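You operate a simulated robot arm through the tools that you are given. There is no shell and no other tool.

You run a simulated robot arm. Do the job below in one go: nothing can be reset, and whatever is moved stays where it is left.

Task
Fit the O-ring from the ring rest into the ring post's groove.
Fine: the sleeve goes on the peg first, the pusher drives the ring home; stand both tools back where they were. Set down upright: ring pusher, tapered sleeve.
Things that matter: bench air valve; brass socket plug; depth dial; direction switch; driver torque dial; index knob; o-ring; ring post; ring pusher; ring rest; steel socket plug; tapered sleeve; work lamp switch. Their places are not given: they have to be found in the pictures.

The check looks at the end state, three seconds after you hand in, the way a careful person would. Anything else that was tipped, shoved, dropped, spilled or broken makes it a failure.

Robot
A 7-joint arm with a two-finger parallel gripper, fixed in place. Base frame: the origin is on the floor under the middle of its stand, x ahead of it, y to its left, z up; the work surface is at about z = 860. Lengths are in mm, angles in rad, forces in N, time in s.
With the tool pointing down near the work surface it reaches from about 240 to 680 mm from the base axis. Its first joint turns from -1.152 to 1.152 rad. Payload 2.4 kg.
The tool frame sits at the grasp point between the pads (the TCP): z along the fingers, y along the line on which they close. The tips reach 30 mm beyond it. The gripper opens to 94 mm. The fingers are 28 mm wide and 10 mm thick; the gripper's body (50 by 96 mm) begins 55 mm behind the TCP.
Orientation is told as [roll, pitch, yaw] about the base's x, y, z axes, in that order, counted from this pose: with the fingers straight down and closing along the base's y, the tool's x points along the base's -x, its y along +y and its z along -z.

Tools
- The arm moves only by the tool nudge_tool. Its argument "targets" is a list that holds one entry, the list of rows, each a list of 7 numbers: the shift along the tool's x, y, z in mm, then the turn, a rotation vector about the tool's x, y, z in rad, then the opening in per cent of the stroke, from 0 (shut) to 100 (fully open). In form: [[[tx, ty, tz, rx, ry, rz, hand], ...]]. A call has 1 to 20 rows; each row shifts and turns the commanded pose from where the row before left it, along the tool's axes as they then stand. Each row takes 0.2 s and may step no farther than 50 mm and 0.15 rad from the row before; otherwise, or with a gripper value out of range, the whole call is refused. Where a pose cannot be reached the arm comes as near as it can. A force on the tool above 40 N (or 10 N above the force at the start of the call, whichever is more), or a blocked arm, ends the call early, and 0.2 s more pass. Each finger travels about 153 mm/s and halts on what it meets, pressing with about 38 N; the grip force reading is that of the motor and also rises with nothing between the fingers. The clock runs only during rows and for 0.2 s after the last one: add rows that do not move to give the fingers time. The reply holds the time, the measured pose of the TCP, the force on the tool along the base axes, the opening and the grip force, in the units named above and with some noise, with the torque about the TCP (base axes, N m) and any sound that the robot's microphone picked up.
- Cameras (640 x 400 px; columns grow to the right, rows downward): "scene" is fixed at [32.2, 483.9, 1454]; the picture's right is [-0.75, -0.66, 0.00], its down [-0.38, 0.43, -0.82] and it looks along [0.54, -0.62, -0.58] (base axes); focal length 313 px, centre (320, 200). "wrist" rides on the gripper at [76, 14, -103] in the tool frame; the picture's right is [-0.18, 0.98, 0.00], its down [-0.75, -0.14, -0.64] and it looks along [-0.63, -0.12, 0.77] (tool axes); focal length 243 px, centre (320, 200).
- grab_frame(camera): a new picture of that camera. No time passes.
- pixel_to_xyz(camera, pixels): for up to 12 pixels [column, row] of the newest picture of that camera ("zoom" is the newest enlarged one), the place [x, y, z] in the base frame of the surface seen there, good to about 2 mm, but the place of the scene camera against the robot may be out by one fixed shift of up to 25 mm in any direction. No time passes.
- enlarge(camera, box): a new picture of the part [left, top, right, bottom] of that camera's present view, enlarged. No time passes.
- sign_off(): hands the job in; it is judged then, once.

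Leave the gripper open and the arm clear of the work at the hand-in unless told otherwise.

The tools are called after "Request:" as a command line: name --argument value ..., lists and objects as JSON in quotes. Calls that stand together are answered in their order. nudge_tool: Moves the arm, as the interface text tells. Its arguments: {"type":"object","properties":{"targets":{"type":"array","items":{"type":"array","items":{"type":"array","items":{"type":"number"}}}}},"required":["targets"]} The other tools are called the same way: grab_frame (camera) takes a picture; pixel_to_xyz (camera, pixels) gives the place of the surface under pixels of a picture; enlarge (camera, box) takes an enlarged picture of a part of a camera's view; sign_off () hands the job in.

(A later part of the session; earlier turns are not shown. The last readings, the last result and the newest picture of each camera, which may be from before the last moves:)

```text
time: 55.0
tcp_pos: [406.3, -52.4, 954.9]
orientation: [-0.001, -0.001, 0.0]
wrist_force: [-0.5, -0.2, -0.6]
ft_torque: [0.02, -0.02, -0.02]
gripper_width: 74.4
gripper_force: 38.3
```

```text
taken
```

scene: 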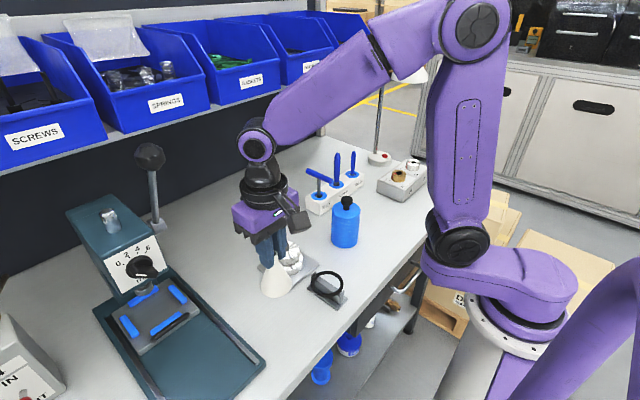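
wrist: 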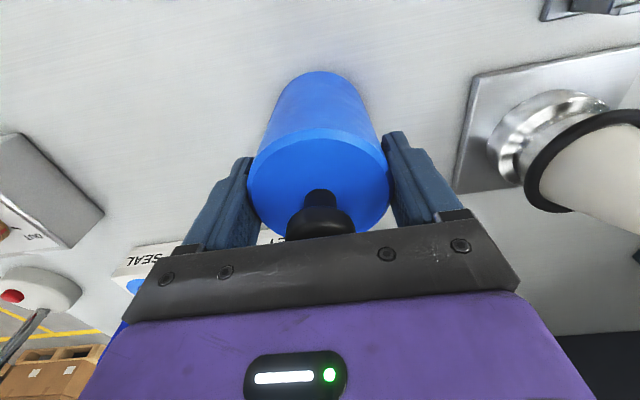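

It's gripped at 74.3 mm with full force. The reference grip pose is (407.1,-52.1,954.7) with the base on the bench. I'll lift straight up, slowly at first.

Request:
nudge_tool --targets '[[[0, 0, -2, 0, 0, 0, 60], [0, 0, -4, 0, 0, 0, 60], [0, 0, -6, 0, 0, 0, 60], [0, 0, -8, 0, 0, 0, 60], [0, 0, 0, 0, 0, 0, 60]]]'

Request:
grab_frame --camera "wrist"

Request:
enlarge --camera "scene" --box '[290, 160, 400, 260]'

```text
time: 56.2
tcp_pos: [406.9, -53.4, 974.6]
orientation: [0.001, -0.001, 0.0]
wrist_force: [0.0, -0.6, -1.8]
ft_torque: [-0.01, 0.02, -0.02]
gripper_width: 74.2
gripper_force: 38.3
```

```text
taken
```

wrist: 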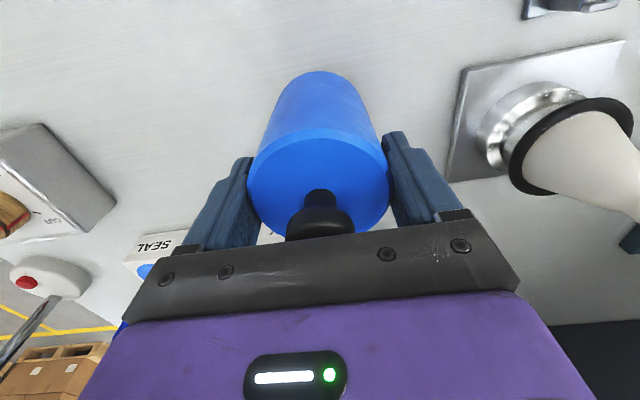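

```text
4.00 times, centred on (345, 210) of scene
```

zoom: 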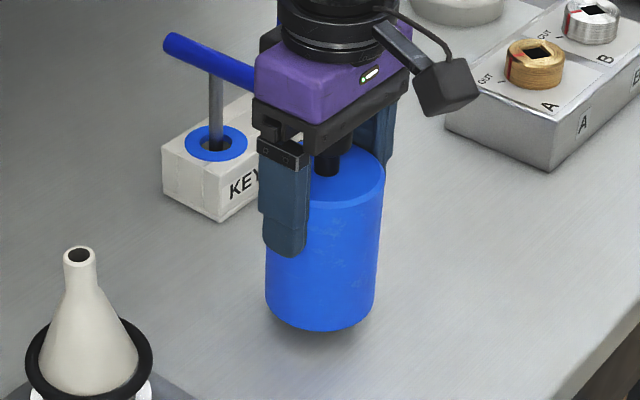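

The pusher hangs straight and is light. I'll raise it to TCP z≈1115 so its base clears the sleeve tip (1001).

Request:
nudge_tool --targets '[[[0, 0, -10, 0, 0, 0, 60], [0, 0, -25, 0, 0, 0, 60], [0, 0, -30, 0, 0, 0, 60], [0, 0, -30, 0, 0, 0, 60], [0, 0, -25, 0, 0, 0, 60], [0, 0, -15, 0, 0, 0, 60], [0, 0, -5, 0, 0, 0, 60], [0, 0, 0, 0, 0, 0, 60]]]'

Request:
nudge_tool --targets '[[[-3, 10, 0, 0, 0, 0, 60], [-7, 25, 0, 0, 0, 0, 60], [-8, 35, 0, 0, 0, 0, 60], [-9, 40, 0, 0, 0, 0, 60], [-8, 35, 0, 0, 0, 0, 60], [-5, 20, 0, 0, 0, 0, 60], [-2.2, 7.7, 0, 0, 0, 0, 60], [0, 0, 0, 0, 0, 0, 60], [0, 0, 0, 0, 0, 0, 60]]]'

Request:
grab_frame --camera "wrist"

Request:
enlarge --camera "scene" --box '[240, 160, 340, 290]'

```text
time: 58.0
tcp_pos: [406.1, -53.4, 1114.3]
orientation: [-0.001, -0.001, -0.001]
wrist_force: [0.7, -0.3, -1.7]
ft_torque: [-0.01, 0.02, -0.01]
gripper_width: 74.2
gripper_force: 38.4
```

```text
time: 60.0
tcp_pos: [448.4, 119.7, 1115.2]
orientation: [0.0, 0.001, 0.0]
wrist_force: [0.1, 0.1, -1.7]
ft_torque: [-0.01, 0.01, -0.01]
gripper_width: 74.1
gripper_force: 37.8
```

```text
taken
```

wrist: 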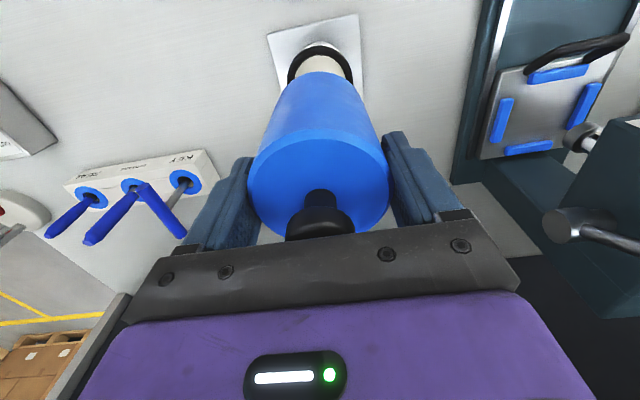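

```text
3.08 times, centred on (290, 225) of scene
```

zoom: 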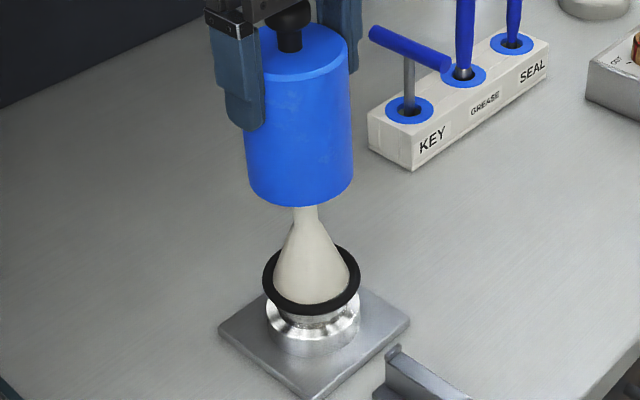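

The pusher is over the sleeve. I'll average the pose reading and check its axis against the target (449.4,120.7).

Request:
nudge_tool --targets '[[[0, 0, 0, 0, 0, 0, 60]]]'

Request:
nudge_tool --targets '[[[0, 0, 0, 0, 0, 0, 60]]]'

Request:
nudge_tool --targets '[[[0, 0, 0, 0, 0, 0, 60]]]'

Request:
nudge_tool --targets '[[[0, 0, 0, 0, 0, 0, 60]]]'

Request:
enlarge --camera "wrist" --box '[230, 30, 410, 250]'

```text
time: 60.4
tcp_pos: [449.2, 120.5, 1115.0]
orientation: [0.0, -0.001, -0.001]
wrist_force: [0.9, 0.3, -1.9]
ft_torque: [-0.02, -0.02, -0.03]
gripper_width: 74.2
gripper_force: 38.1
```

```text
time: 60.8
tcp_pos: [449.9, 120.4, 1114.7]
orientation: [0.001, 0.0, 0.0]
wrist_force: [-0.3, 0.5, -1.2]
ft_torque: [0.04, 0.02, 0.03]
gripper_width: 74.2
gripper_force: 38.0
```

```text
time: 61.2
tcp_pos: [448.9, 120.0, 1113.8]
orientation: [-0.001, -0.001, -0.001]
wrist_force: [0.0, 0.8, -1.7]
ft_torque: [0.0, -0.01, 0.02]
gripper_width: 74.1
gripper_force: 37.8
```

```text
time: 61.6
tcp_pos: [449.6, 120.7, 1114.4]
orientation: [-0.002, -0.001, 0.0]
wrist_force: [-0.5, -0.3, -1.2]
ft_torque: [0.0, -0.01, 0.01]
gripper_width: 74.3
gripper_force: 37.8
```

```text
1.82 times, centred on (320, 140) of wrist
```

zoom: 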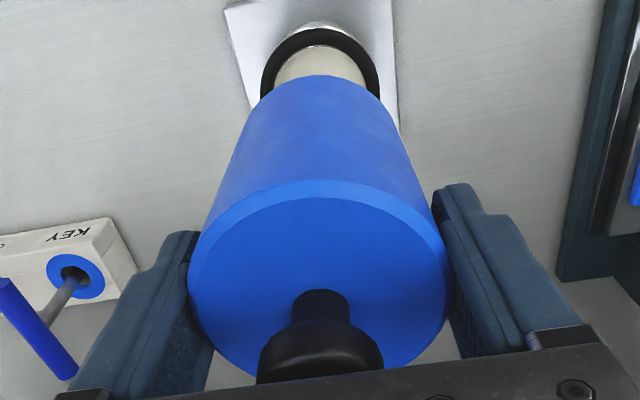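

The average is (449.2,120.3), which I'll trim by (+0.2,+0.3). I'll lower 60 mm first, in free space over the sleeve's neck, watching force.

Request:
nudge_tool --targets '[[[-0.2, 0.3, 8, 0, 0, 0, 60], [0, 0, 10, 0, 0, 0, 60], [0, 0, 12, 0, 0, 0, 60], [0, 0, 12, 0, 0, 0, 60], [0, 0, 10, 0, 0, 0, 60], [0, 0, 8, 0, 0, 0, 60], [0, 0, 0, 0, 0, 0, 60]]]'

Request:
enlarge --camera "scene" --box '[240, 180, 340, 290]'

Request:
enlarge --camera "wrist" --box '[230, 30, 410, 250]'

```text
time: 63.2
tcp_pos: [450.1, 120.4, 1053.6]
orientation: [-0.001, 0.001, 0.0]
wrist_force: [0.4, -0.9, -2.1]
ft_torque: [0.02, 0.0, 0.0]
gripper_width: 74.1
gripper_force: 38.3
```

```text
3.64 times, centred on (290, 235) of scene
```

zoom: 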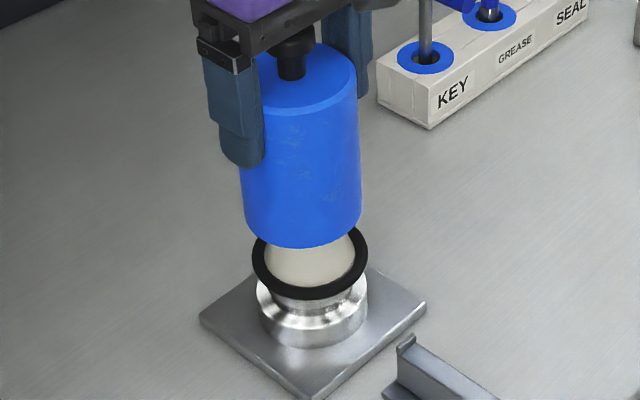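

```text
1.82 times, centred on (320, 140) of wrist
```

zoom: 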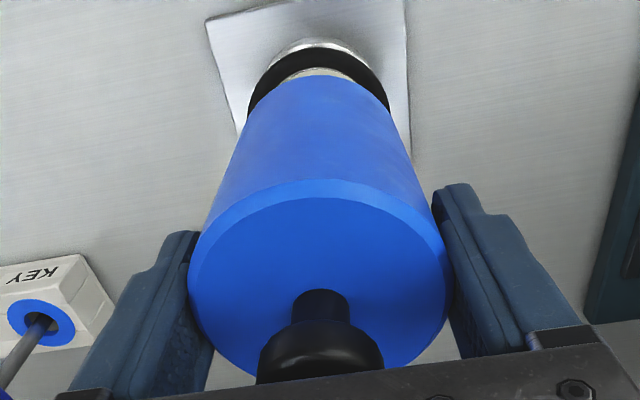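

It's going on freely, with the base now at z≈959. I'll lower another 28 mm in gentle steps to just above the ring.

Request:
nudge_tool --targets '[[[0, 0, 4, 0, 0, 0, 60], [0, 0, 4, 0, 0, 0, 60], [0, 0, 4, 0, 0, 0, 60], [0, 0, 4, 0, 0, 0, 60], [0, 0, 4, 0, 0, 0, 60], [0, 0, 3, 0, 0, 0, 60], [0, 0, 3, 0, 0, 0, 60], [0, 0, 2, 0, 0, 0, 60], [0, 0, 0, 0, 0, 0, 60]]]'

Request:
enlarge --camera "scene" --box '[250, 200, 330, 290]'

Request:
enlarge --camera "wrist" --box '[250, 20, 390, 130]'

```text
time: 65.2
tcp_pos: [450.7, 120.5, 1026.0]
orientation: [0.002, -0.003, 0.002]
wrist_force: [-0.1, -0.3, -1.0]
ft_torque: [0.0, 0.02, -0.05]
gripper_width: 73.8
gripper_force: 38.1
```

```text
4.44 times, centred on (290, 245) of scene
```

zoom: 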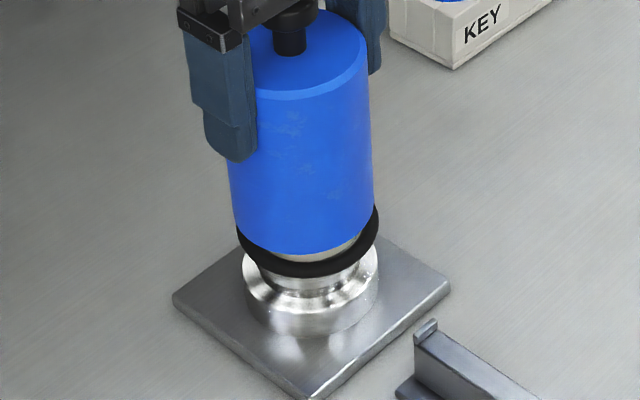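

```text
3.64 times, centred on (320, 75) of wrist
```

zoom: 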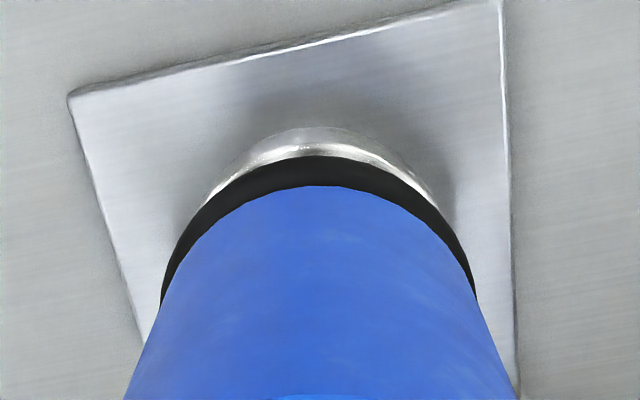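

The base is a few mm above the ring, so contact is next. I'll lower in 1 mm steps and read the force.

Request:
nudge_tool --targets '[[[0, 0, 1, 0, 0, 0, 60], [0, 0, 1, 0, 0, 0, 60], [0, 0, 1, 0, 0, 0, 60], [0, 0, 1, 0, 0, 0, 60], [0, 0, 0, 0, 0, 0, 60]]]'

Request:
nudge_tool --targets '[[[0, 0, 1, 0, 0, 0, 60], [0, 0, 1, 0, 0, 0, 60], [0, 0, 0, 0, 0, 0, 60]]]'

```text
time: 66.4
tcp_pos: [448.7, 121.3, 1023.7]
orientation: [0.001, 0.0, -0.001]
wrist_force: [-0.8, -0.1, -0.9]
ft_torque: [0.02, 0.01, 0.03]
gripper_width: 74.2
gripper_force: 38.3
```

```text
time: 67.2
tcp_pos: [450.0, 120.0, 1020.7]
orientation: [-0.001, -0.002, 0.0]
wrist_force: [-0.6, 0.1, -1.8]
ft_torque: [-0.01, 0.0, 0.04]
gripper_width: 73.9
gripper_force: 37.7
```

Request:
nudge_tool --targets '[[[0, 0, 1, 0, 0, 0, 60], [0, 0, 1, 0, 0, 0, 60], [0, 0, 0, 0, 0, 0, 60]]]'

Request:
nudge_tool --targets '[[[0, 0, 1, 0, 0, 0, 60], [0, 0, 1, 0, 0, 0, 60], [0, 0, 0, 0, 0, 0, 60]]]'

Request:
enlarge --camera "scene" --box '[260, 225, 320, 285]'

```text
time: 68.0
tcp_pos: [449.3, 120.2, 1018.7]
orientation: [0.0, -0.003, 0.0]
wrist_force: [-1.3, 0.2, 8.4]
ft_torque: [-0.12, -0.13, 0.0]
gripper_width: 73.8
gripper_force: 38.0
```

```text
time: 68.8
tcp_pos: [449.2, 121.2, 1016.0]
orientation: [0.001, 0.003, 0.0]
wrist_force: [0.5, -0.2, -2.0]
ft_torque: [-0.03, 0.04, 0.02]
gripper_width: 74.0
gripper_force: 37.7
```

```text
6.67 times, centred on (290, 255) of scene
```

zoom: 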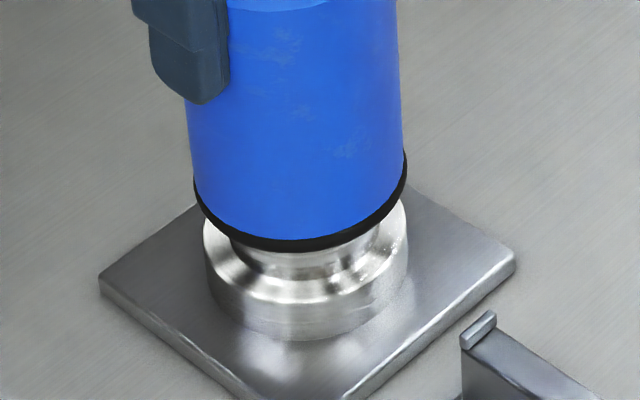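

Contact peaked at 8 N, then the ring slid down past the sleeve edge. I'll keep driving in 1 mm steps with force readings.

Request:
nudge_tool --targets '[[[0, 0, 1, 0, 0, 0, 60], [0, 0, 1, 0, 0, 0, 60], [0, 0, 0, 0, 0, 0, 60]]]'

Request:
nudge_tool --targets '[[[0, 0, 1, 0, 0, 0, 60], [0, 0, 1, 0, 0, 0, 60], [0, 0, 0, 0, 0, 0, 60]]]'

Request:
nudge_tool --targets '[[[0, 0, 1, 0, 0, 0, 60], [0, 0, 1, 0, 0, 0, 60], [0, 0, 0, 0, 0, 0, 60]]]'

Request:
enlarge --camera "scene" --box '[260, 225, 320, 285]'

```text
time: 69.6
tcp_pos: [449.7, 120.9, 1014.4]
orientation: [0.0, 0.0, -0.001]
wrist_force: [-0.8, -0.1, -1.6]
ft_torque: [0.01, 0.07, 0.04]
gripper_width: 73.9
gripper_force: 38.3
```

```text
time: 70.4
tcp_pos: [449.2, 120.3, 1013.0]
orientation: [0.0, 0.0, 0.001]
wrist_force: [1.4, 0.0, 0.1]
ft_torque: [0.0, -0.07, 0.0]
gripper_width: 73.8
gripper_force: 37.8
```

```text
time: 71.2
tcp_pos: [449.9, 120.4, 1010.6]
orientation: [0.001, 0.0, -0.001]
wrist_force: [1.5, -0.4, -0.4]
ft_torque: [-0.01, -0.15, 0.02]
gripper_width: 74.3
gripper_force: 38.1
```

```text
6.67 times, centred on (290, 255) of scene
```

zoom: 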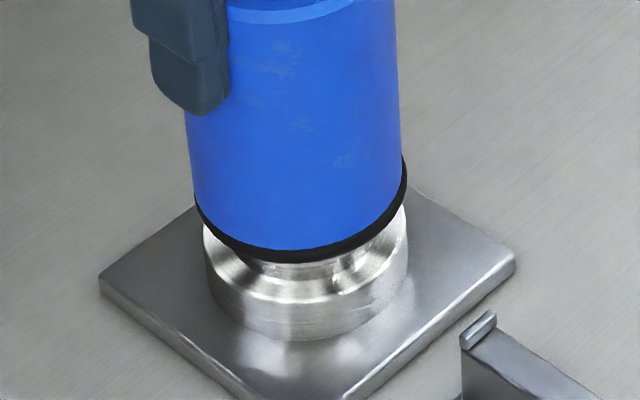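

The ring moves down ahead of the pusher with little force. I'll continue.

Request:
nudge_tool --targets '[[[0, 0, 1, 0, 0, 0, 60], [0, 0, 1, 0, 0, 0, 60], [0, 0, 0, 0, 0, 0, 60]]]'

Request:
nudge_tool --targets '[[[0, 0, 1, 0, 0, 0, 60], [0, 0, 1, 0, 0, 0, 60], [0, 0, 0, 0, 0, 0, 60]]]'

Request:
nudge_tool --targets '[[[0, 0, 1, 0, 0, 0, 60], [0, 0, 1, 0, 0, 0, 60], [0, 0, 0, 0, 0, 0, 60]]]'

Request:
enlarge --camera "scene" --box '[260, 225, 320, 285]'

Request:
enlarge --camera "wrist" --box '[250, 20, 390, 130]'

```text
time: 72.0
tcp_pos: [448.9, 118.8, 1007.8]
orientation: [0.001, 0.002, 0.001]
wrist_force: [1.0, -0.6, -0.4]
ft_torque: [0.09, -0.11, 0.0]
gripper_width: 74.0
gripper_force: 38.1
```

```text
time: 72.8
tcp_pos: [449.2, 120.0, 1006.5]
orientation: [-0.001, 0.0, 0.0]
wrist_force: [-0.2, 0.4, -1.2]
ft_torque: [0.01, -0.06, 0.02]
gripper_width: 74.1
gripper_force: 37.7
```

```text
time: 73.6
tcp_pos: [449.5, 121.3, 1003.5]
orientation: [0.001, 0.0, 0.0]
wrist_force: [0.3, 0.2, -1.0]
ft_torque: [0.01, -0.09, 0.0]
gripper_width: 73.8
gripper_force: 37.9
```

```text
6.67 times, centred on (290, 255) of scene
```

zoom: 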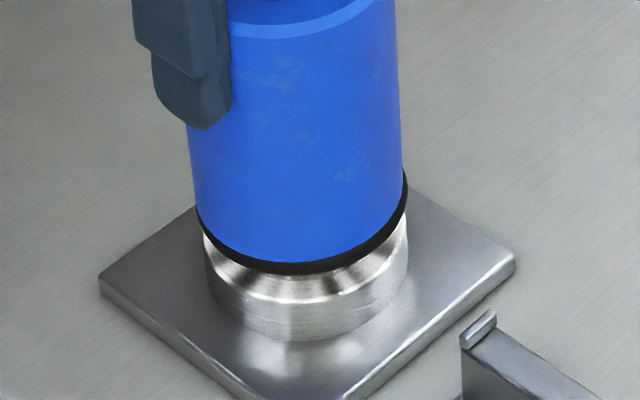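

```text
3.64 times, centred on (320, 75) of wrist
```

zoom: 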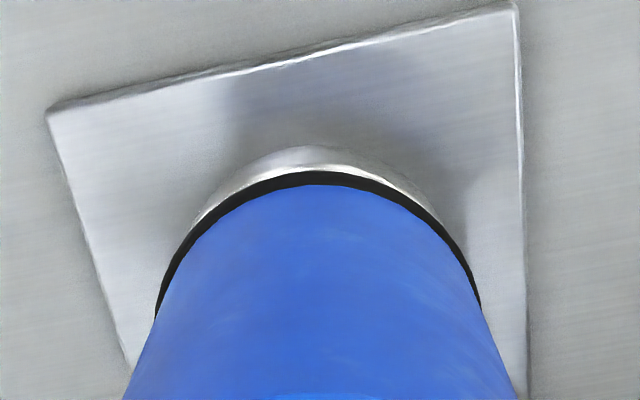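

The base is at about z≈909. I'll continue in 1 mm steps.

Request:
nudge_tool --targets '[[[0, 0, 1, 0, 0, 0, 60], [0, 0, 1, 0, 0, 0, 60], [0, 0, 0, 0, 0, 0, 60]]]'

Request:
nudge_tool --targets '[[[0, 0, 1, 0, 0, 0, 60], [0, 0, 1, 0, 0, 0, 60], [0, 0, 0, 0, 0, 0, 60]]]'

Request:
nudge_tool --targets '[[[0, 0, 1, 0, 0, 0, 60], [0, 0, 0, 0, 0, 0, 60]]]'

Request:
enlarge --camera "scene" --box '[260, 225, 320, 285]'

Request:
enlarge --camera "wrist" --box '[250, 20, 390, 130]'

```text
time: 74.4
tcp_pos: [450.2, 121.2, 1002.5]
orientation: [-0.001, 0.001, -0.001]
wrist_force: [1.0, 0.1, -1.2]
ft_torque: [0.0, 0.0, 0.01]
gripper_width: 73.7
gripper_force: 37.5
```

```text
time: 75.2
tcp_pos: [449.5, 120.8, 999.7]
orientation: [0.001, 0.0, 0.001]
wrist_force: [0.6, 0.3, -0.7]
ft_torque: [-0.05, 0.04, -0.04]
gripper_width: 73.9
gripper_force: 38.0
```

```text
time: 75.8
tcp_pos: [450.1, 121.1, 999.9]
orientation: [-0.002, 0.001, -0.001]
wrist_force: [-0.3, -1.1, -0.5]
ft_torque: [-0.04, 0.0, 0.02]
gripper_width: 74.0
gripper_force: 38.2
```

```text
6.67 times, centred on (290, 255) of scene
```

zoom: 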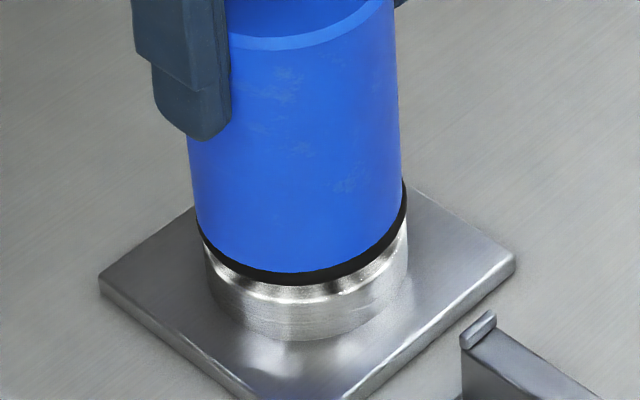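

```text
3.64 times, centred on (320, 75) of wrist
```

zoom: 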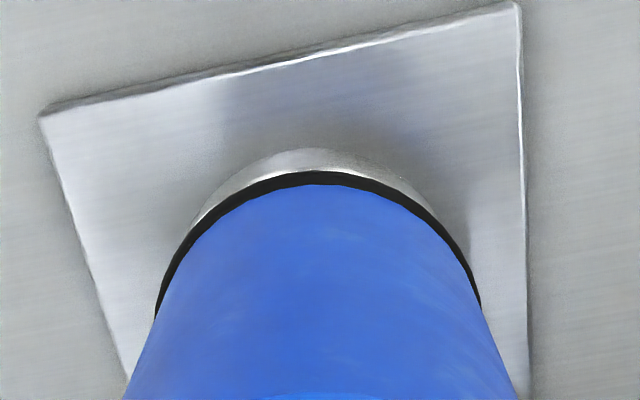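

The base is at about 904.5 and force is still near zero. I'll continue one millimetre at a time.

Request:
nudge_tool --targets '[[[0, 0, 1, 0, 0, 0, 60], [0, 0, 0, 0, 0, 0, 60]]]'

Request:
nudge_tool --targets '[[[0, 0, 1, 0, 0, 0, 60], [0, 0, 0, 0, 0, 0, 60]]]'

Request:
nudge_tool --targets '[[[0, 0, 1, 0, 0, 0, 60], [0, 0, 0, 0, 0, 0, 60]]]'

Request:
nudge_tool --targets '[[[0, 0, 1, 0, 0, 0, 60], [0, 0, 0, 0, 0, 0, 60]]]'

Request:
enlarge --camera "scene" --box '[260, 225, 320, 285]'

Request:
enlarge --camera "wrist" --box '[250, 20, 390, 130]'

```text
time: 76.4
tcp_pos: [449.2, 121.3, 997.9]
orientation: [-0.001, 0.0, 0.001]
wrist_force: [0.2, -0.6, -0.2]
ft_torque: [-0.04, -0.08, 0.01]
gripper_width: 73.9
gripper_force: 37.1
```

```text
time: 77.0
tcp_pos: [449.2, 121.3, 996.7]
orientation: [-0.003, -0.001, 0.0]
wrist_force: [2.1, 1.1, 0.1]
ft_torque: [0.08, -0.12, 0.03]
gripper_width: 73.9
gripper_force: 38.1
```

```text
time: 77.6
tcp_pos: [449.6, 120.5, 995.8]
orientation: [-0.001, 0.002, 0.001]
wrist_force: [-1.1, 0.7, 2.5]
ft_torque: [0.03, 0.0, -0.02]
gripper_width: 73.9
gripper_force: 37.5
```

```text
time: 78.2
tcp_pos: [450.1, 120.6, 995.9]
orientation: [-0.001, -0.002, -0.001]
wrist_force: [-3.5, -2.5, 16.8]
ft_torque: [0.01, 0.02, 0.05]
gripper_width: 73.9
gripper_force: 38.1
```

```text
6.67 times, centred on (290, 255) of scene
```

zoom: 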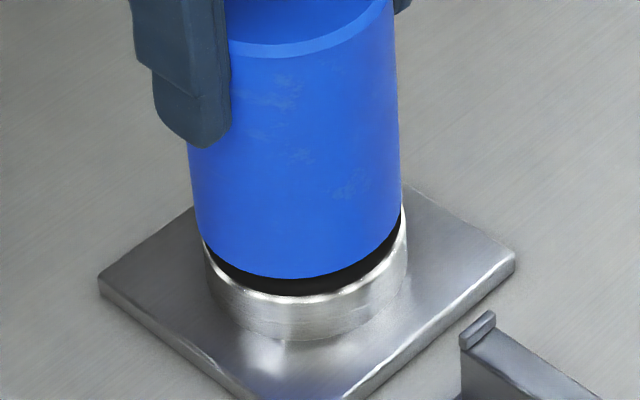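

```text
3.64 times, centred on (320, 75) of wrist
```

zoom: 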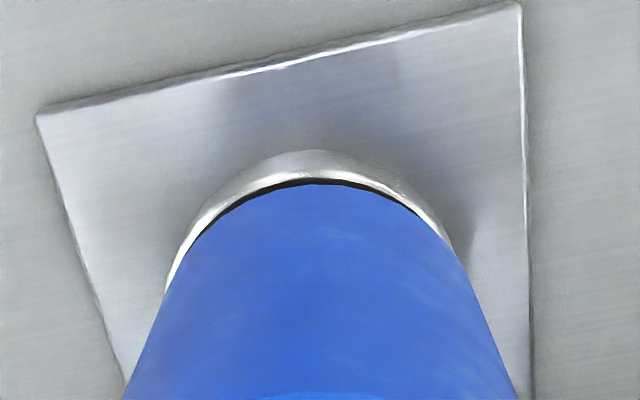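

Force rose to 17 N at base z≈901, so the ring appears to have dropped into place against a hard stop. I'll press slightly more to confirm it's home.

Request:
nudge_tool --targets '[[[0, 0, 0.7, 0, 0, 0, 60], [0, 0, 0, 0, 0, 0, 60]]]'

Request:
enlarge --camera "scene" --box '[260, 225, 320, 285]'

```text
time: 78.8
tcp_pos: [450.0, 121.4, 995.4]
orientation: [0.001, -0.003, 0.0]
wrist_force: [-2.2, -0.6, 26.8]
ft_torque: [0.02, 0.04, 0.03]
gripper_width: 74.1
gripper_force: 38.3
```

```text
6.67 times, centred on (290, 255) of scene
```

zoom: 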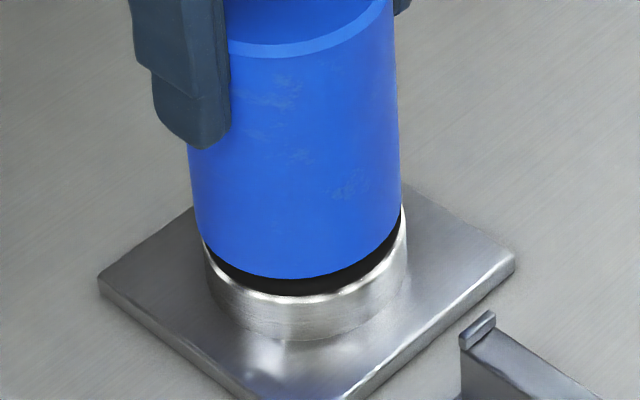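

It holds at 27 N with no further travel. I'll measure the black band's height in this scene zoom (scene readings run about 10 mm high in z).

Request:
pixel_to_xyz --camera "zoom" --pixels '[[300, 286], [300, 290], [260, 280], [340, 282], [370, 262], [300, 270], [260, 265], [340, 268], [300, 300], [260, 293], [340, 296], [300, 330]]'

```text
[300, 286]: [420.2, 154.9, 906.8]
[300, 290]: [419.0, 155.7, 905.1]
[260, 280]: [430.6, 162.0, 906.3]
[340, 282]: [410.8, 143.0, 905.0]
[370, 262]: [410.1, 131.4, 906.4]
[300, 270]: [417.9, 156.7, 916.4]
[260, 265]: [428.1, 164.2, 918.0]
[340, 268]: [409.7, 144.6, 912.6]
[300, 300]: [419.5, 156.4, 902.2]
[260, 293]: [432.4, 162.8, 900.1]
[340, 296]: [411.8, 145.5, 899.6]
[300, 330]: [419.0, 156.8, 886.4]
```

The ring is at z≈895 against the flange with an outer radius of about 35. Now I'll lift the pusher straight up, slowly at first, and check that the ring stays.

Request:
nudge_tool --targets '[[[0, 0, -1.5, 0, 0, 0, 60], [0, 0, -3, 0, 0, 0, 60], [0, 0, -4, 0, 0, 0, 60], [0, 0, -5, 0, 0, 0, 60], [0, 0, -6, 0, 0, 0, 60], [0, 0, 0, 0, 0, 0, 60]]]'

Request:
enlarge --camera "scene" --box '[260, 225, 320, 285]'

Request:
enlarge --camera "wrist" --box '[250, 20, 390, 130]'

```text
time: 80.2
tcp_pos: [450.3, 119.5, 1014.2]
orientation: [0.001, -0.001, 0.001]
wrist_force: [-0.2, 0.5, -1.8]
ft_torque: [0.0, 0.02, 0.03]
gripper_width: 74.0
gripper_force: 37.4
```

```text
6.67 times, centred on (290, 255) of scene
```

zoom: 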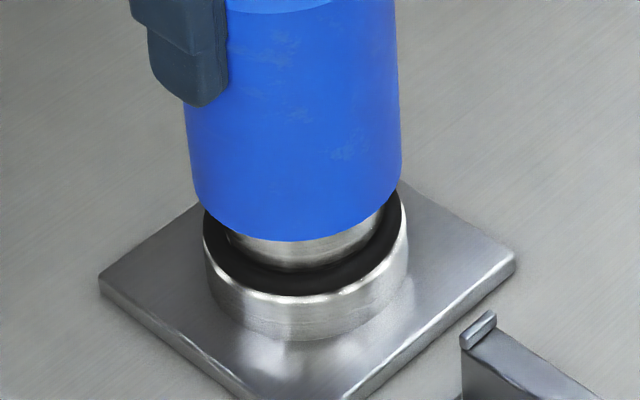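

```text
3.64 times, centred on (320, 75) of wrist
```

zoom: 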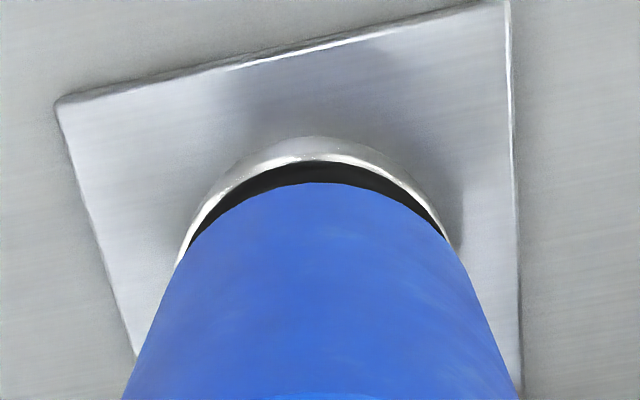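

The ring stayed down, level in the groove above the flange. I'll continue straight up to clear the sleeve.

Request:
nudge_tool --targets '[[[0, 0, -8, 0, 0, 0, 60], [0, 0, -10, 0, 0, 0, 60], [0, 0, -15, 0, 0, 0, 60], [0, 0, -20, 0, 0, 0, 60], [0, 0, -20, 0, 0, 0, 60], [0, 0, -16, 0, 0, 0, 60], [0, 0, -10, 0, 0, 0, 60], [0, 0, -4, 0, 0, 0, 60], [0, 0, 0, 0, 0, 0, 60]]]'

Request:
enlarge --camera "scene" --box '[240, 180, 340, 290]'

Request:
grab_frame --camera "wrist"

```text
time: 82.2
tcp_pos: [450.3, 120.4, 1118.3]
orientation: [-0.001, 0.002, -0.001]
wrist_force: [0.1, 0.2, -1.7]
ft_torque: [0.0, 0.02, -0.01]
gripper_width: 74.0
gripper_force: 37.7
```

```text
3.64 times, centred on (290, 235) of scene
```

zoom: 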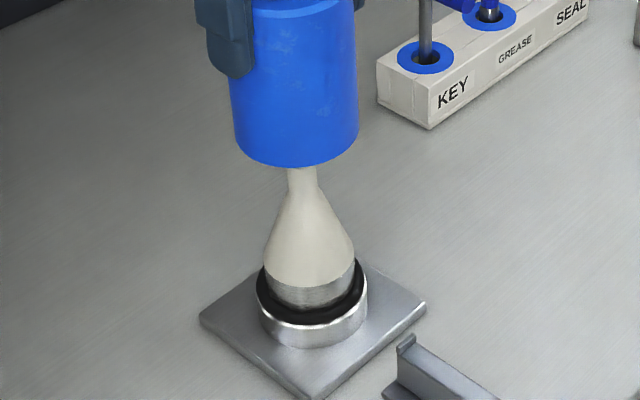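

```text
taken
```

wrist: 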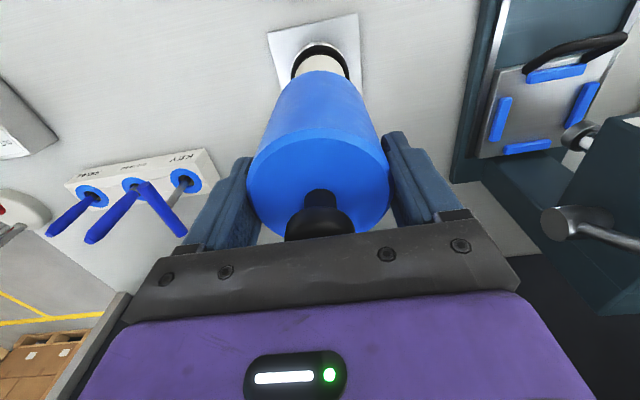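

The pusher is clear, and the sleeve and ring are in place. I'll carry the pusher back over its original spot with the reverse offsets (−42.4, −173.0).

Request:
nudge_tool --targets '[[[2.4, -8, 0, 0, 0, 0, 60], [5, -20, 0, 0, 0, 0, 60], [8, -35, 0, 0, 0, 0, 60], [9, -40, 0, 0, 0, 0, 60], [8, -35, 0, 0, 0, 0, 60], [7, -25, 0, 0, 0, 0, 60], [3, -10, 0, 0, 0, 0, 60], [0, 0, 0, 0, 0, 0, 60], [0, 0, 0, 0, 0, 0, 60]]]'

Request:
nudge_tool --targets '[[[0, 0, 0, 0, 0, 0, 60]]]'

Request:
nudge_tool --targets '[[[0, 0, 0, 0, 0, 0, 60]]]'

Request:
grab_frame --camera "wrist"

Request:
grab_frame --camera "scene"

```text
time: 84.2
tcp_pos: [407.5, -51.6, 1116.7]
orientation: [-0.001, 0.0, 0.001]
wrist_force: [0.2, -0.2, -1.7]
ft_torque: [0.01, 0.03, 0.02]
gripper_width: 73.8
gripper_force: 37.9
```

```text
time: 84.6
tcp_pos: [407.2, -52.8, 1116.4]
orientation: [-0.001, 0.0, 0.0]
wrist_force: [0.5, -0.8, -1.9]
ft_torque: [0.0, -0.01, 0.01]
gripper_width: 73.7
gripper_force: 38.3
```

```text
time: 85.0
tcp_pos: [407.3, -51.7, 1116.9]
orientation: [-0.001, 0.0, 0.0]
wrist_force: [-0.7, 0.6, -2.0]
ft_torque: [0.02, 0.02, 0.0]
gripper_width: 73.9
gripper_force: 37.7
```

```text
taken
```

wrist: 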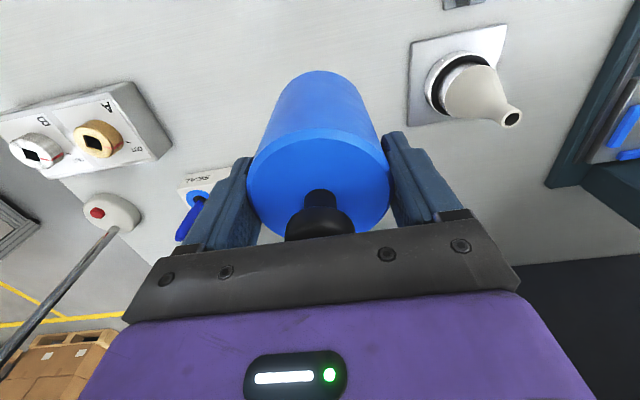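

```text
taken
```

scene: 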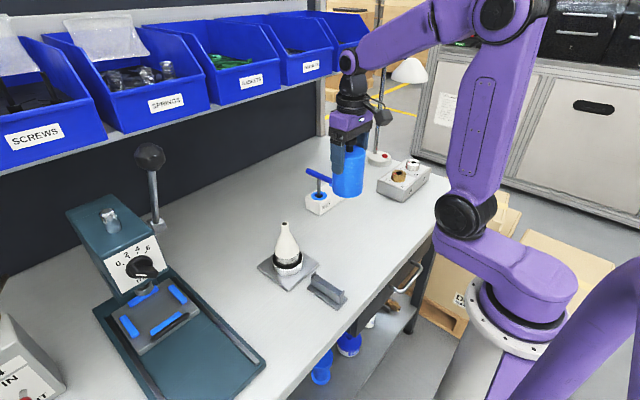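

I'm at (407.3,-52.0) against the original (407.1,-52.1). I'll lower 154 mm, staying about 8 mm above the bench.

Request:
nudge_tool --targets '[[[0, 0, 12, 0, 0, 0, 60], [0, 0, 22, 0, 0, 0, 60], [0, 0, 25, 0, 0, 0, 60], [0, 0, 25, 0, 0, 0, 60], [0, 0, 25, 0, 0, 0, 60], [0, 0, 20, 0, 0, 0, 60], [0, 0, 13, 0, 0, 0, 60], [0, 0, 8, 0, 0, 0, 60], [0, 0, 4, 0, 0, 0, 60], [0, 0, 0, 0, 0, 0, 60]]]'

Request:
nudge_tool --targets '[[[0, 0, 2, 0, 0, 0, 60], [0, 0, 2, 0, 0, 0, 60], [0, 0, 1, 0, 0, 0, 60], [0, 0, 0, 0, 0, 0, 60]]]'

Request:
enlarge --camera "scene" --box '[300, 170, 390, 260]'

```text
time: 87.2
tcp_pos: [407.3, -51.2, 961.8]
orientation: [-0.002, -0.001, 0.001]
wrist_force: [0.5, 0.3, -1.6]
ft_torque: [-0.03, -0.04, -0.01]
gripper_width: 73.6
gripper_force: 37.8
```

```text
time: 88.2
tcp_pos: [405.4, -53.0, 958.2]
orientation: [0.001, -0.001, -0.002]
wrist_force: [0.2, 0.9, -1.0]
ft_torque: [0.0, -0.02, 0.05]
gripper_width: 73.9
gripper_force: 38.3
```

```text
4.44 times, centred on (345, 215) of scene
```

zoom: 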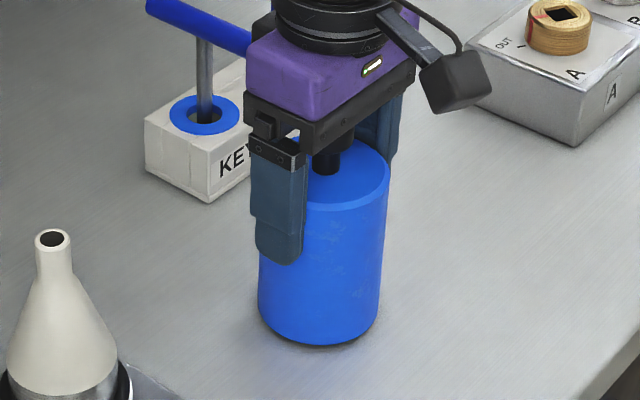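

I'm about 3 mm above the bench. I'll lower in 0.7 mm steps until I feel contact.

Request:
nudge_tool --targets '[[[0, 0, 0.8, 0, 0, 0, 60], [0, 0, 0.8, 0, 0, 0, 60], [0, 0, 0, 0, 0, 0, 60]]]'

Request:
nudge_tool --targets '[[[0, 0, 0.7, 0, 0, 0, 60], [0, 0, 0, 0, 0, 0, 60]]]'

Request:
nudge_tool --targets '[[[0, 0, 0.7, 0, 0, 0, 60], [0, 0, 0, 0, 0, 0, 60]]]'

```text
time: 89.0
tcp_pos: [406.9, -52.4, 958.3]
orientation: [0.001, 0.001, -0.001]
wrist_force: [0.1, -0.4, -2.2]
ft_torque: [-0.02, -0.01, -0.01]
gripper_width: 73.9
gripper_force: 37.8
```

```text
time: 89.6
tcp_pos: [407.1, -51.5, 956.6]
orientation: [0.0, 0.001, 0.0]
wrist_force: [0.3, -1.7, -1.1]
ft_torque: [0.0, 0.01, 0.0]
gripper_width: 74.0
gripper_force: 38.0
```

```text
time: 90.2
tcp_pos: [407.0, -50.5, 956.8]
orientation: [-0.002, -0.002, 0.0]
wrist_force: [-0.1, 0.9, -1.0]
ft_torque: [-0.02, 0.0, 0.03]
gripper_width: 73.8
gripper_force: 38.0
```

Request:
nudge_tool --targets '[[[0, 0, 0.7, 0, 0, 0, 60], [0, 0, 0, 0, 0, 0, 60]]]'

Request:
nudge_tool --targets '[[[0, 0, 0.7, 0, 0, 0, 60], [0, 0, 0, 0, 0, 0, 60]]]'

```text
time: 90.8
tcp_pos: [407.9, -53.0, 953.7]
orientation: [0.001, -0.001, 0.0]
wrist_force: [0.0, -0.4, -1.4]
ft_torque: [0.0, 0.0, -0.02]
gripper_width: 73.9
gripper_force: 38.1
```

```text
time: 91.4
tcp_pos: [407.1, -51.7, 953.4]
orientation: [0.001, 0.0, 0.003]
wrist_force: [-0.4, 0.0, 1.0]
ft_torque: [-0.02, -0.05, -0.02]
gripper_width: 73.9
gripper_force: 38.2
```

Fz went from −1.5 to +1.0, so the base is just touching. I'll go 0.4 mm more to confirm.

Request:
nudge_tool --targets '[[[0, 0, 0.4, 0, 0, 0, 60], [0, 0, 0, 0, 0, 0, 60]]]'

```text
time: 92.0
tcp_pos: [407.4, -51.4, 953.6]
orientation: [-0.001, -0.001, 0.001]
wrist_force: [-4.3, 0.8, 13.3]
ft_torque: [-0.13, -0.14, -0.04]
gripper_width: 74.0
gripper_force: 37.7
```

It's standing on the bench (13 N). I'll relieve 0.4 mm and open the gripper gradually.

Request:
nudge_tool --targets '[[[0, 0, -0.4, 0, 0, 0, 60], [0, 0, 0, 0, 0, 0, 78], [0, 0, 0, 0, 0, 0, 80], [0, 0, 0, 0, 0, 0, 85], [0, 0, 0, 0, 0, 0, 100], [0, 0, 0, 0, 0, 0, 100]]]'

Request:
grab_frame --camera "wrist"

Request:
enlarge --camera "scene" --box '[300, 170, 390, 260]'

```text
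time: 93.4
tcp_pos: [406.8, -52.2, 953.6]
orientation: [-0.001, 0.0, -0.001]
wrist_force: [0.9, 0.1, 0.2]
ft_torque: [0.01, 0.02, -0.01]
gripper_width: 93.9
gripper_force: 0.0
```

```text
taken
```

wrist: 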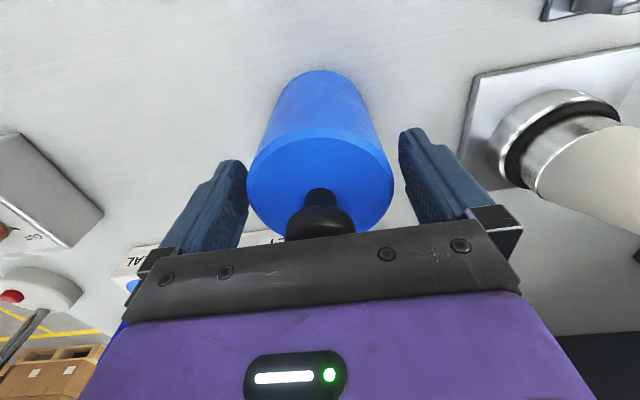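

```text
4.44 times, centred on (345, 215) of scene
```

zoom: 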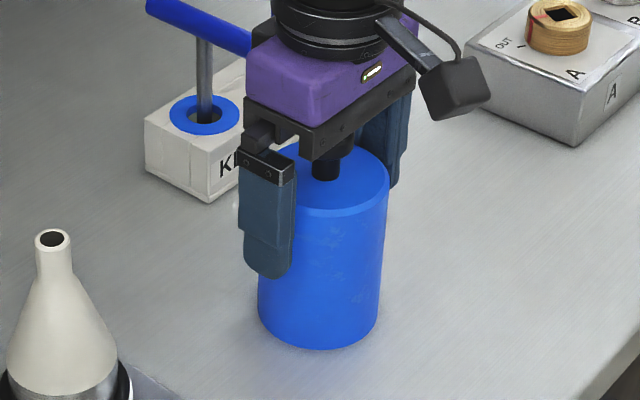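

The pusher stands where it was, and the ring is visible nested around the post at wrist (520,150). I'll go straight up, then over to the sleeve on the post.

Request:
nudge_tool --targets '[[[0, 0, -10, 0, 0, 0, 100], [0, 0, -25, 0, 0, 0, 100], [0, 0, -30, 0, 0, 0, 100], [0, 0, -30, 0, 0, 0, 100], [0, 0, -25, 0, 0, 0, 100], [-3, 10, 0, 0, 0, 0, 100], [-7, 25, 0, 0, 0, 0, 100], [-8, 35, 0, 0, 0, 0, 100], [-9, 40, 0, 0, 0, 0, 100], [-8, 35, 0, 0, 0, 0, 100], [-5, 20, 0, 0, 0, 0, 100], [-2.2, 7.7, 0, 0, 0, 0, 100], [0, 0, 0, 0, 0, 0, 100], [0, 0, 0, 0, 0, 0, 100]]]'

Request:
grab_frame --camera "wrist"

Request:
enlarge --camera "wrist" --box '[250, 40, 390, 170]'

Request:
enlarge --camera "scene" --box '[260, 205, 370, 290]'

```text
time: 96.4
tcp_pos: [450.1, 120.4, 1075.0]
orientation: [0.002, -0.001, 0.0]
wrist_force: [0.6, -0.4, -1.1]
ft_torque: [0.02, 0.0, -0.01]
gripper_width: 93.9
gripper_force: 0.0
```

```text
taken
```

wrist: 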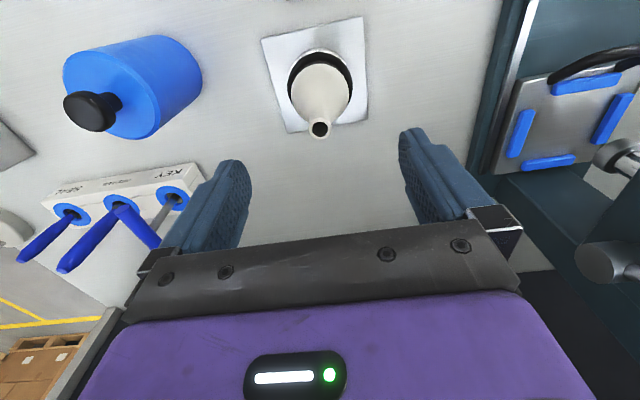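

```text
3.08 times, centred on (320, 105) of wrist
```

zoom: 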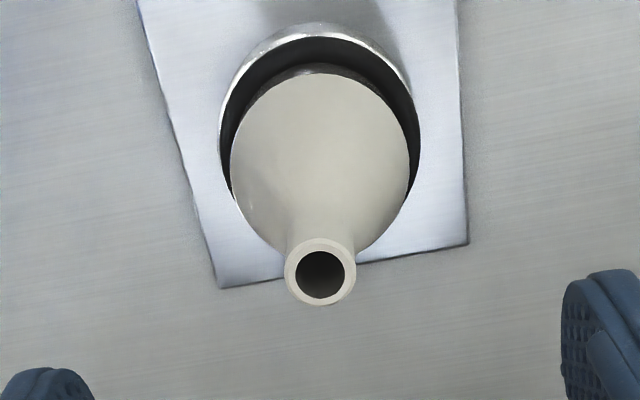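

```text
4.71 times, centred on (315, 248) of scene
```

zoom: 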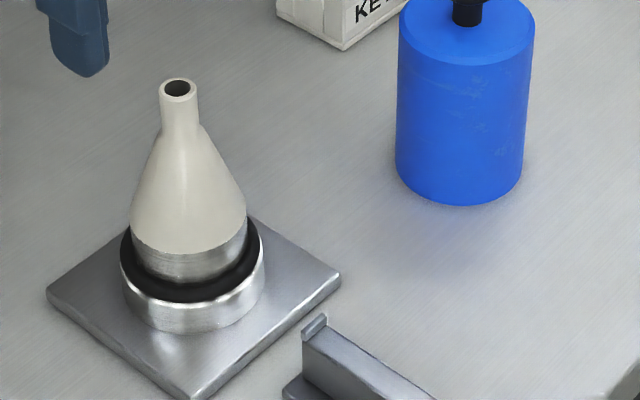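

The ring is nested in the groove all round. I'll measure the sleeve tip rim here to centre on it before descending.

Request:
enlarge --camera "wrist" --box '[290, 98, 350, 158]'

Request:
nudge_tool --targets '[[[0, 0, 0, 0, 0, 0, 100]]]'

Request:
nudge_tool --targets '[[[0, 0, 0, 0, 0, 0, 100]]]'

Request:
nudge_tool --targets '[[[0, 0, 0, 0, 0, 0, 100]]]'

```text
6.67 times, centred on (320, 128) of wrist
```

zoom: 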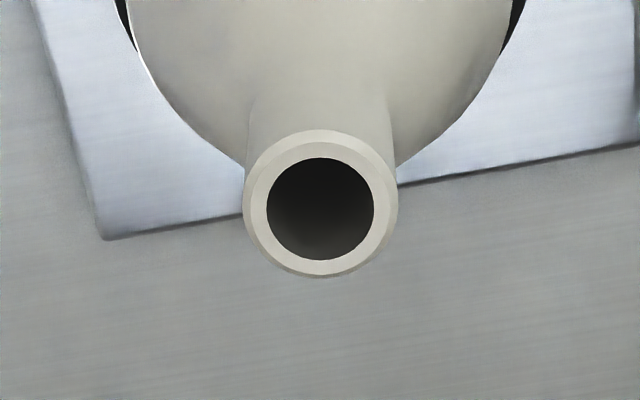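

```text
time: 96.8
tcp_pos: [448.6, 121.1, 1073.6]
orientation: [0.001, 0.001, 0.001]
wrist_force: [0.4, 0.3, -0.7]
ft_torque: [0.05, 0.01, -0.01]
gripper_width: 93.8
gripper_force: 0.1
```

```text
time: 97.2
tcp_pos: [448.9, 120.7, 1073.8]
orientation: [0.001, 0.0, 0.0]
wrist_force: [0.1, 0.3, 0.9]
ft_torque: [0.03, 0.0, 0.02]
gripper_width: 94.0
gripper_force: 0.1
```

```text
time: 97.6
tcp_pos: [449.2, 120.2, 1073.7]
orientation: [0.001, -0.001, 0.0]
wrist_force: [0.3, 0.1, 0.4]
ft_torque: [-0.01, 0.0, 0.01]
gripper_width: 94.1
gripper_force: 0.0
```

The hole centre is at wrist (320.1,129.3) and the TCP axis there predicts (320,129.6), so it's centred. I'll descend 62 mm to the same grip height on the neck.

Request:
nudge_tool --targets '[[[0.3, 0, 15, 0, 0, 0, 100], [0, 0, 20, 0, 0, 0, 100], [0, 0, 15, 0, 0, 0, 80], [0, 0, 8, 0, 0, 0, 60], [0, 0, 4, 0, 0, 0, 60], [0, 0, 0, 0, 0, 0, 60]]]'

Request:
enlarge --camera "wrist" --box '[240, 60, 400, 220]'

```text
time: 99.0
tcp_pos: [449.3, 121.4, 1012.4]
orientation: [0.0, -0.001, 0.001]
wrist_force: [0.6, 0.6, 1.1]
ft_torque: [0.02, 0.0, 0.0]
gripper_width: 56.4
gripper_force: 0.0
```

```text
2.50 times, centred on (320, 140) of wrist
```

zoom: 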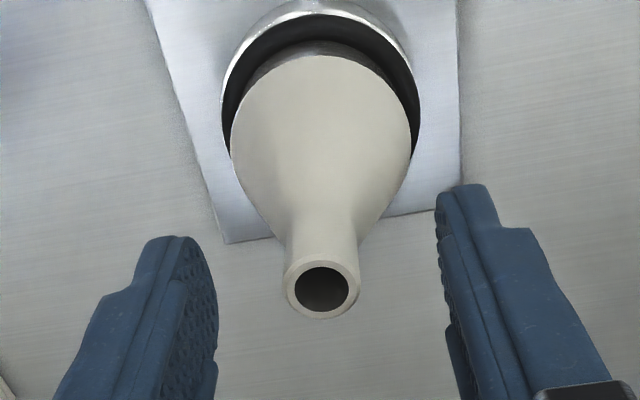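

The fingers are centred around the neck, so I'll close.

Request:
nudge_tool --targets '[[[0, 0, 0, 0, 0, 0, 28], [0, 0, 0, 0, 0, 0, 20], [0, 0, 0, 0, 0, 0, 0], [0, 0, 0, 0, 0, 0, 0]]]'

Request:
nudge_tool --targets '[[[0, 0, 0, 0, 0, 0, 0]]]'

```text
time: 100.0
tcp_pos: [447.5, 121.4, 1011.3]
orientation: [0.0, 0.001, 0.002]
wrist_force: [-0.4, 0.4, -0.3]
ft_torque: [-0.01, 0.01, 0.02]
gripper_width: 16.3
gripper_force: 37.9
```

```text
time: 100.4
tcp_pos: [447.6, 120.1, 1011.6]
orientation: [-0.001, 0.0, 0.0]
wrist_force: [0.3, -0.3, -0.2]
ft_torque: [0.01, 0.01, 0.01]
gripper_width: 16.1
gripper_force: 37.8
```

Gripped at 16.2 mm. I'll lift straight up: slowly while the pin is inside (24 mm), then on to TCP z≈1072.

Request:
nudge_tool --targets '[[[0, 0, -2, 0, 0, 0, 0], [0, 0, -3, 0, 0, 0, 0], [0, 0, -4, 0, 0, 0, 0], [0, 0, -5, 0, 0, 0, 0], [0, 0, -6, 0, 0, 0, 0], [0, 0, -8, 0, 0, 0, 0], [0, 0, -12, 0, 0, 0, 0], [0, 0, -12, 0, 0, 0, 0], [0, 0, -8, 0, 0, 0, 0], [0, 0, 0, 0, 0, 0, 0]]]'

Request:
grab_frame --camera "wrist"

Request:
enlarge --camera "scene" --box '[250, 190, 330, 290]'

Request:
enlarge --camera "wrist" --box '[240, 60, 400, 220]'

```text
time: 102.6
tcp_pos: [449.1, 120.0, 1072.0]
orientation: [0.001, -0.003, 0.001]
wrist_force: [-0.2, -1.2, -1.6]
ft_torque: [0.01, 0.01, 0.02]
gripper_width: 16.0
gripper_force: 37.7
```

```text
taken
```

wrist: 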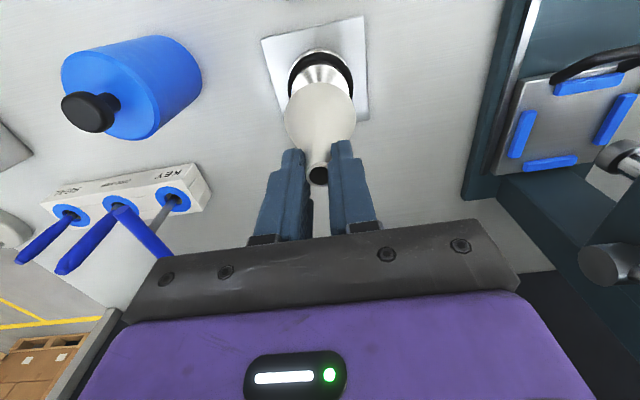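

```text
4.00 times, centred on (290, 240) of scene
```

zoom: 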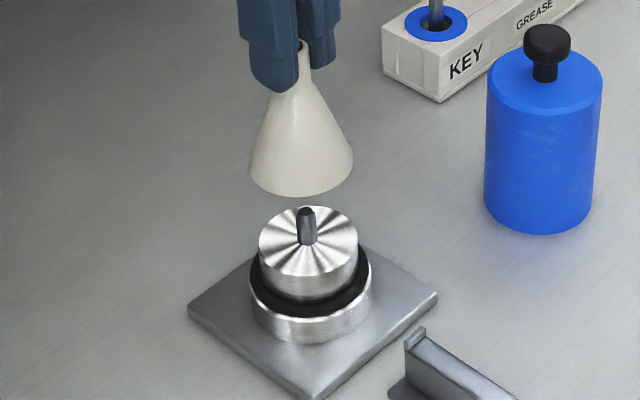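

```text
2.50 times, centred on (320, 140) of wrist
```

zoom: 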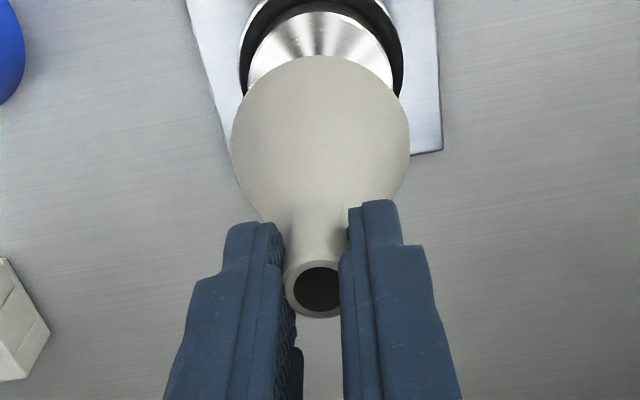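

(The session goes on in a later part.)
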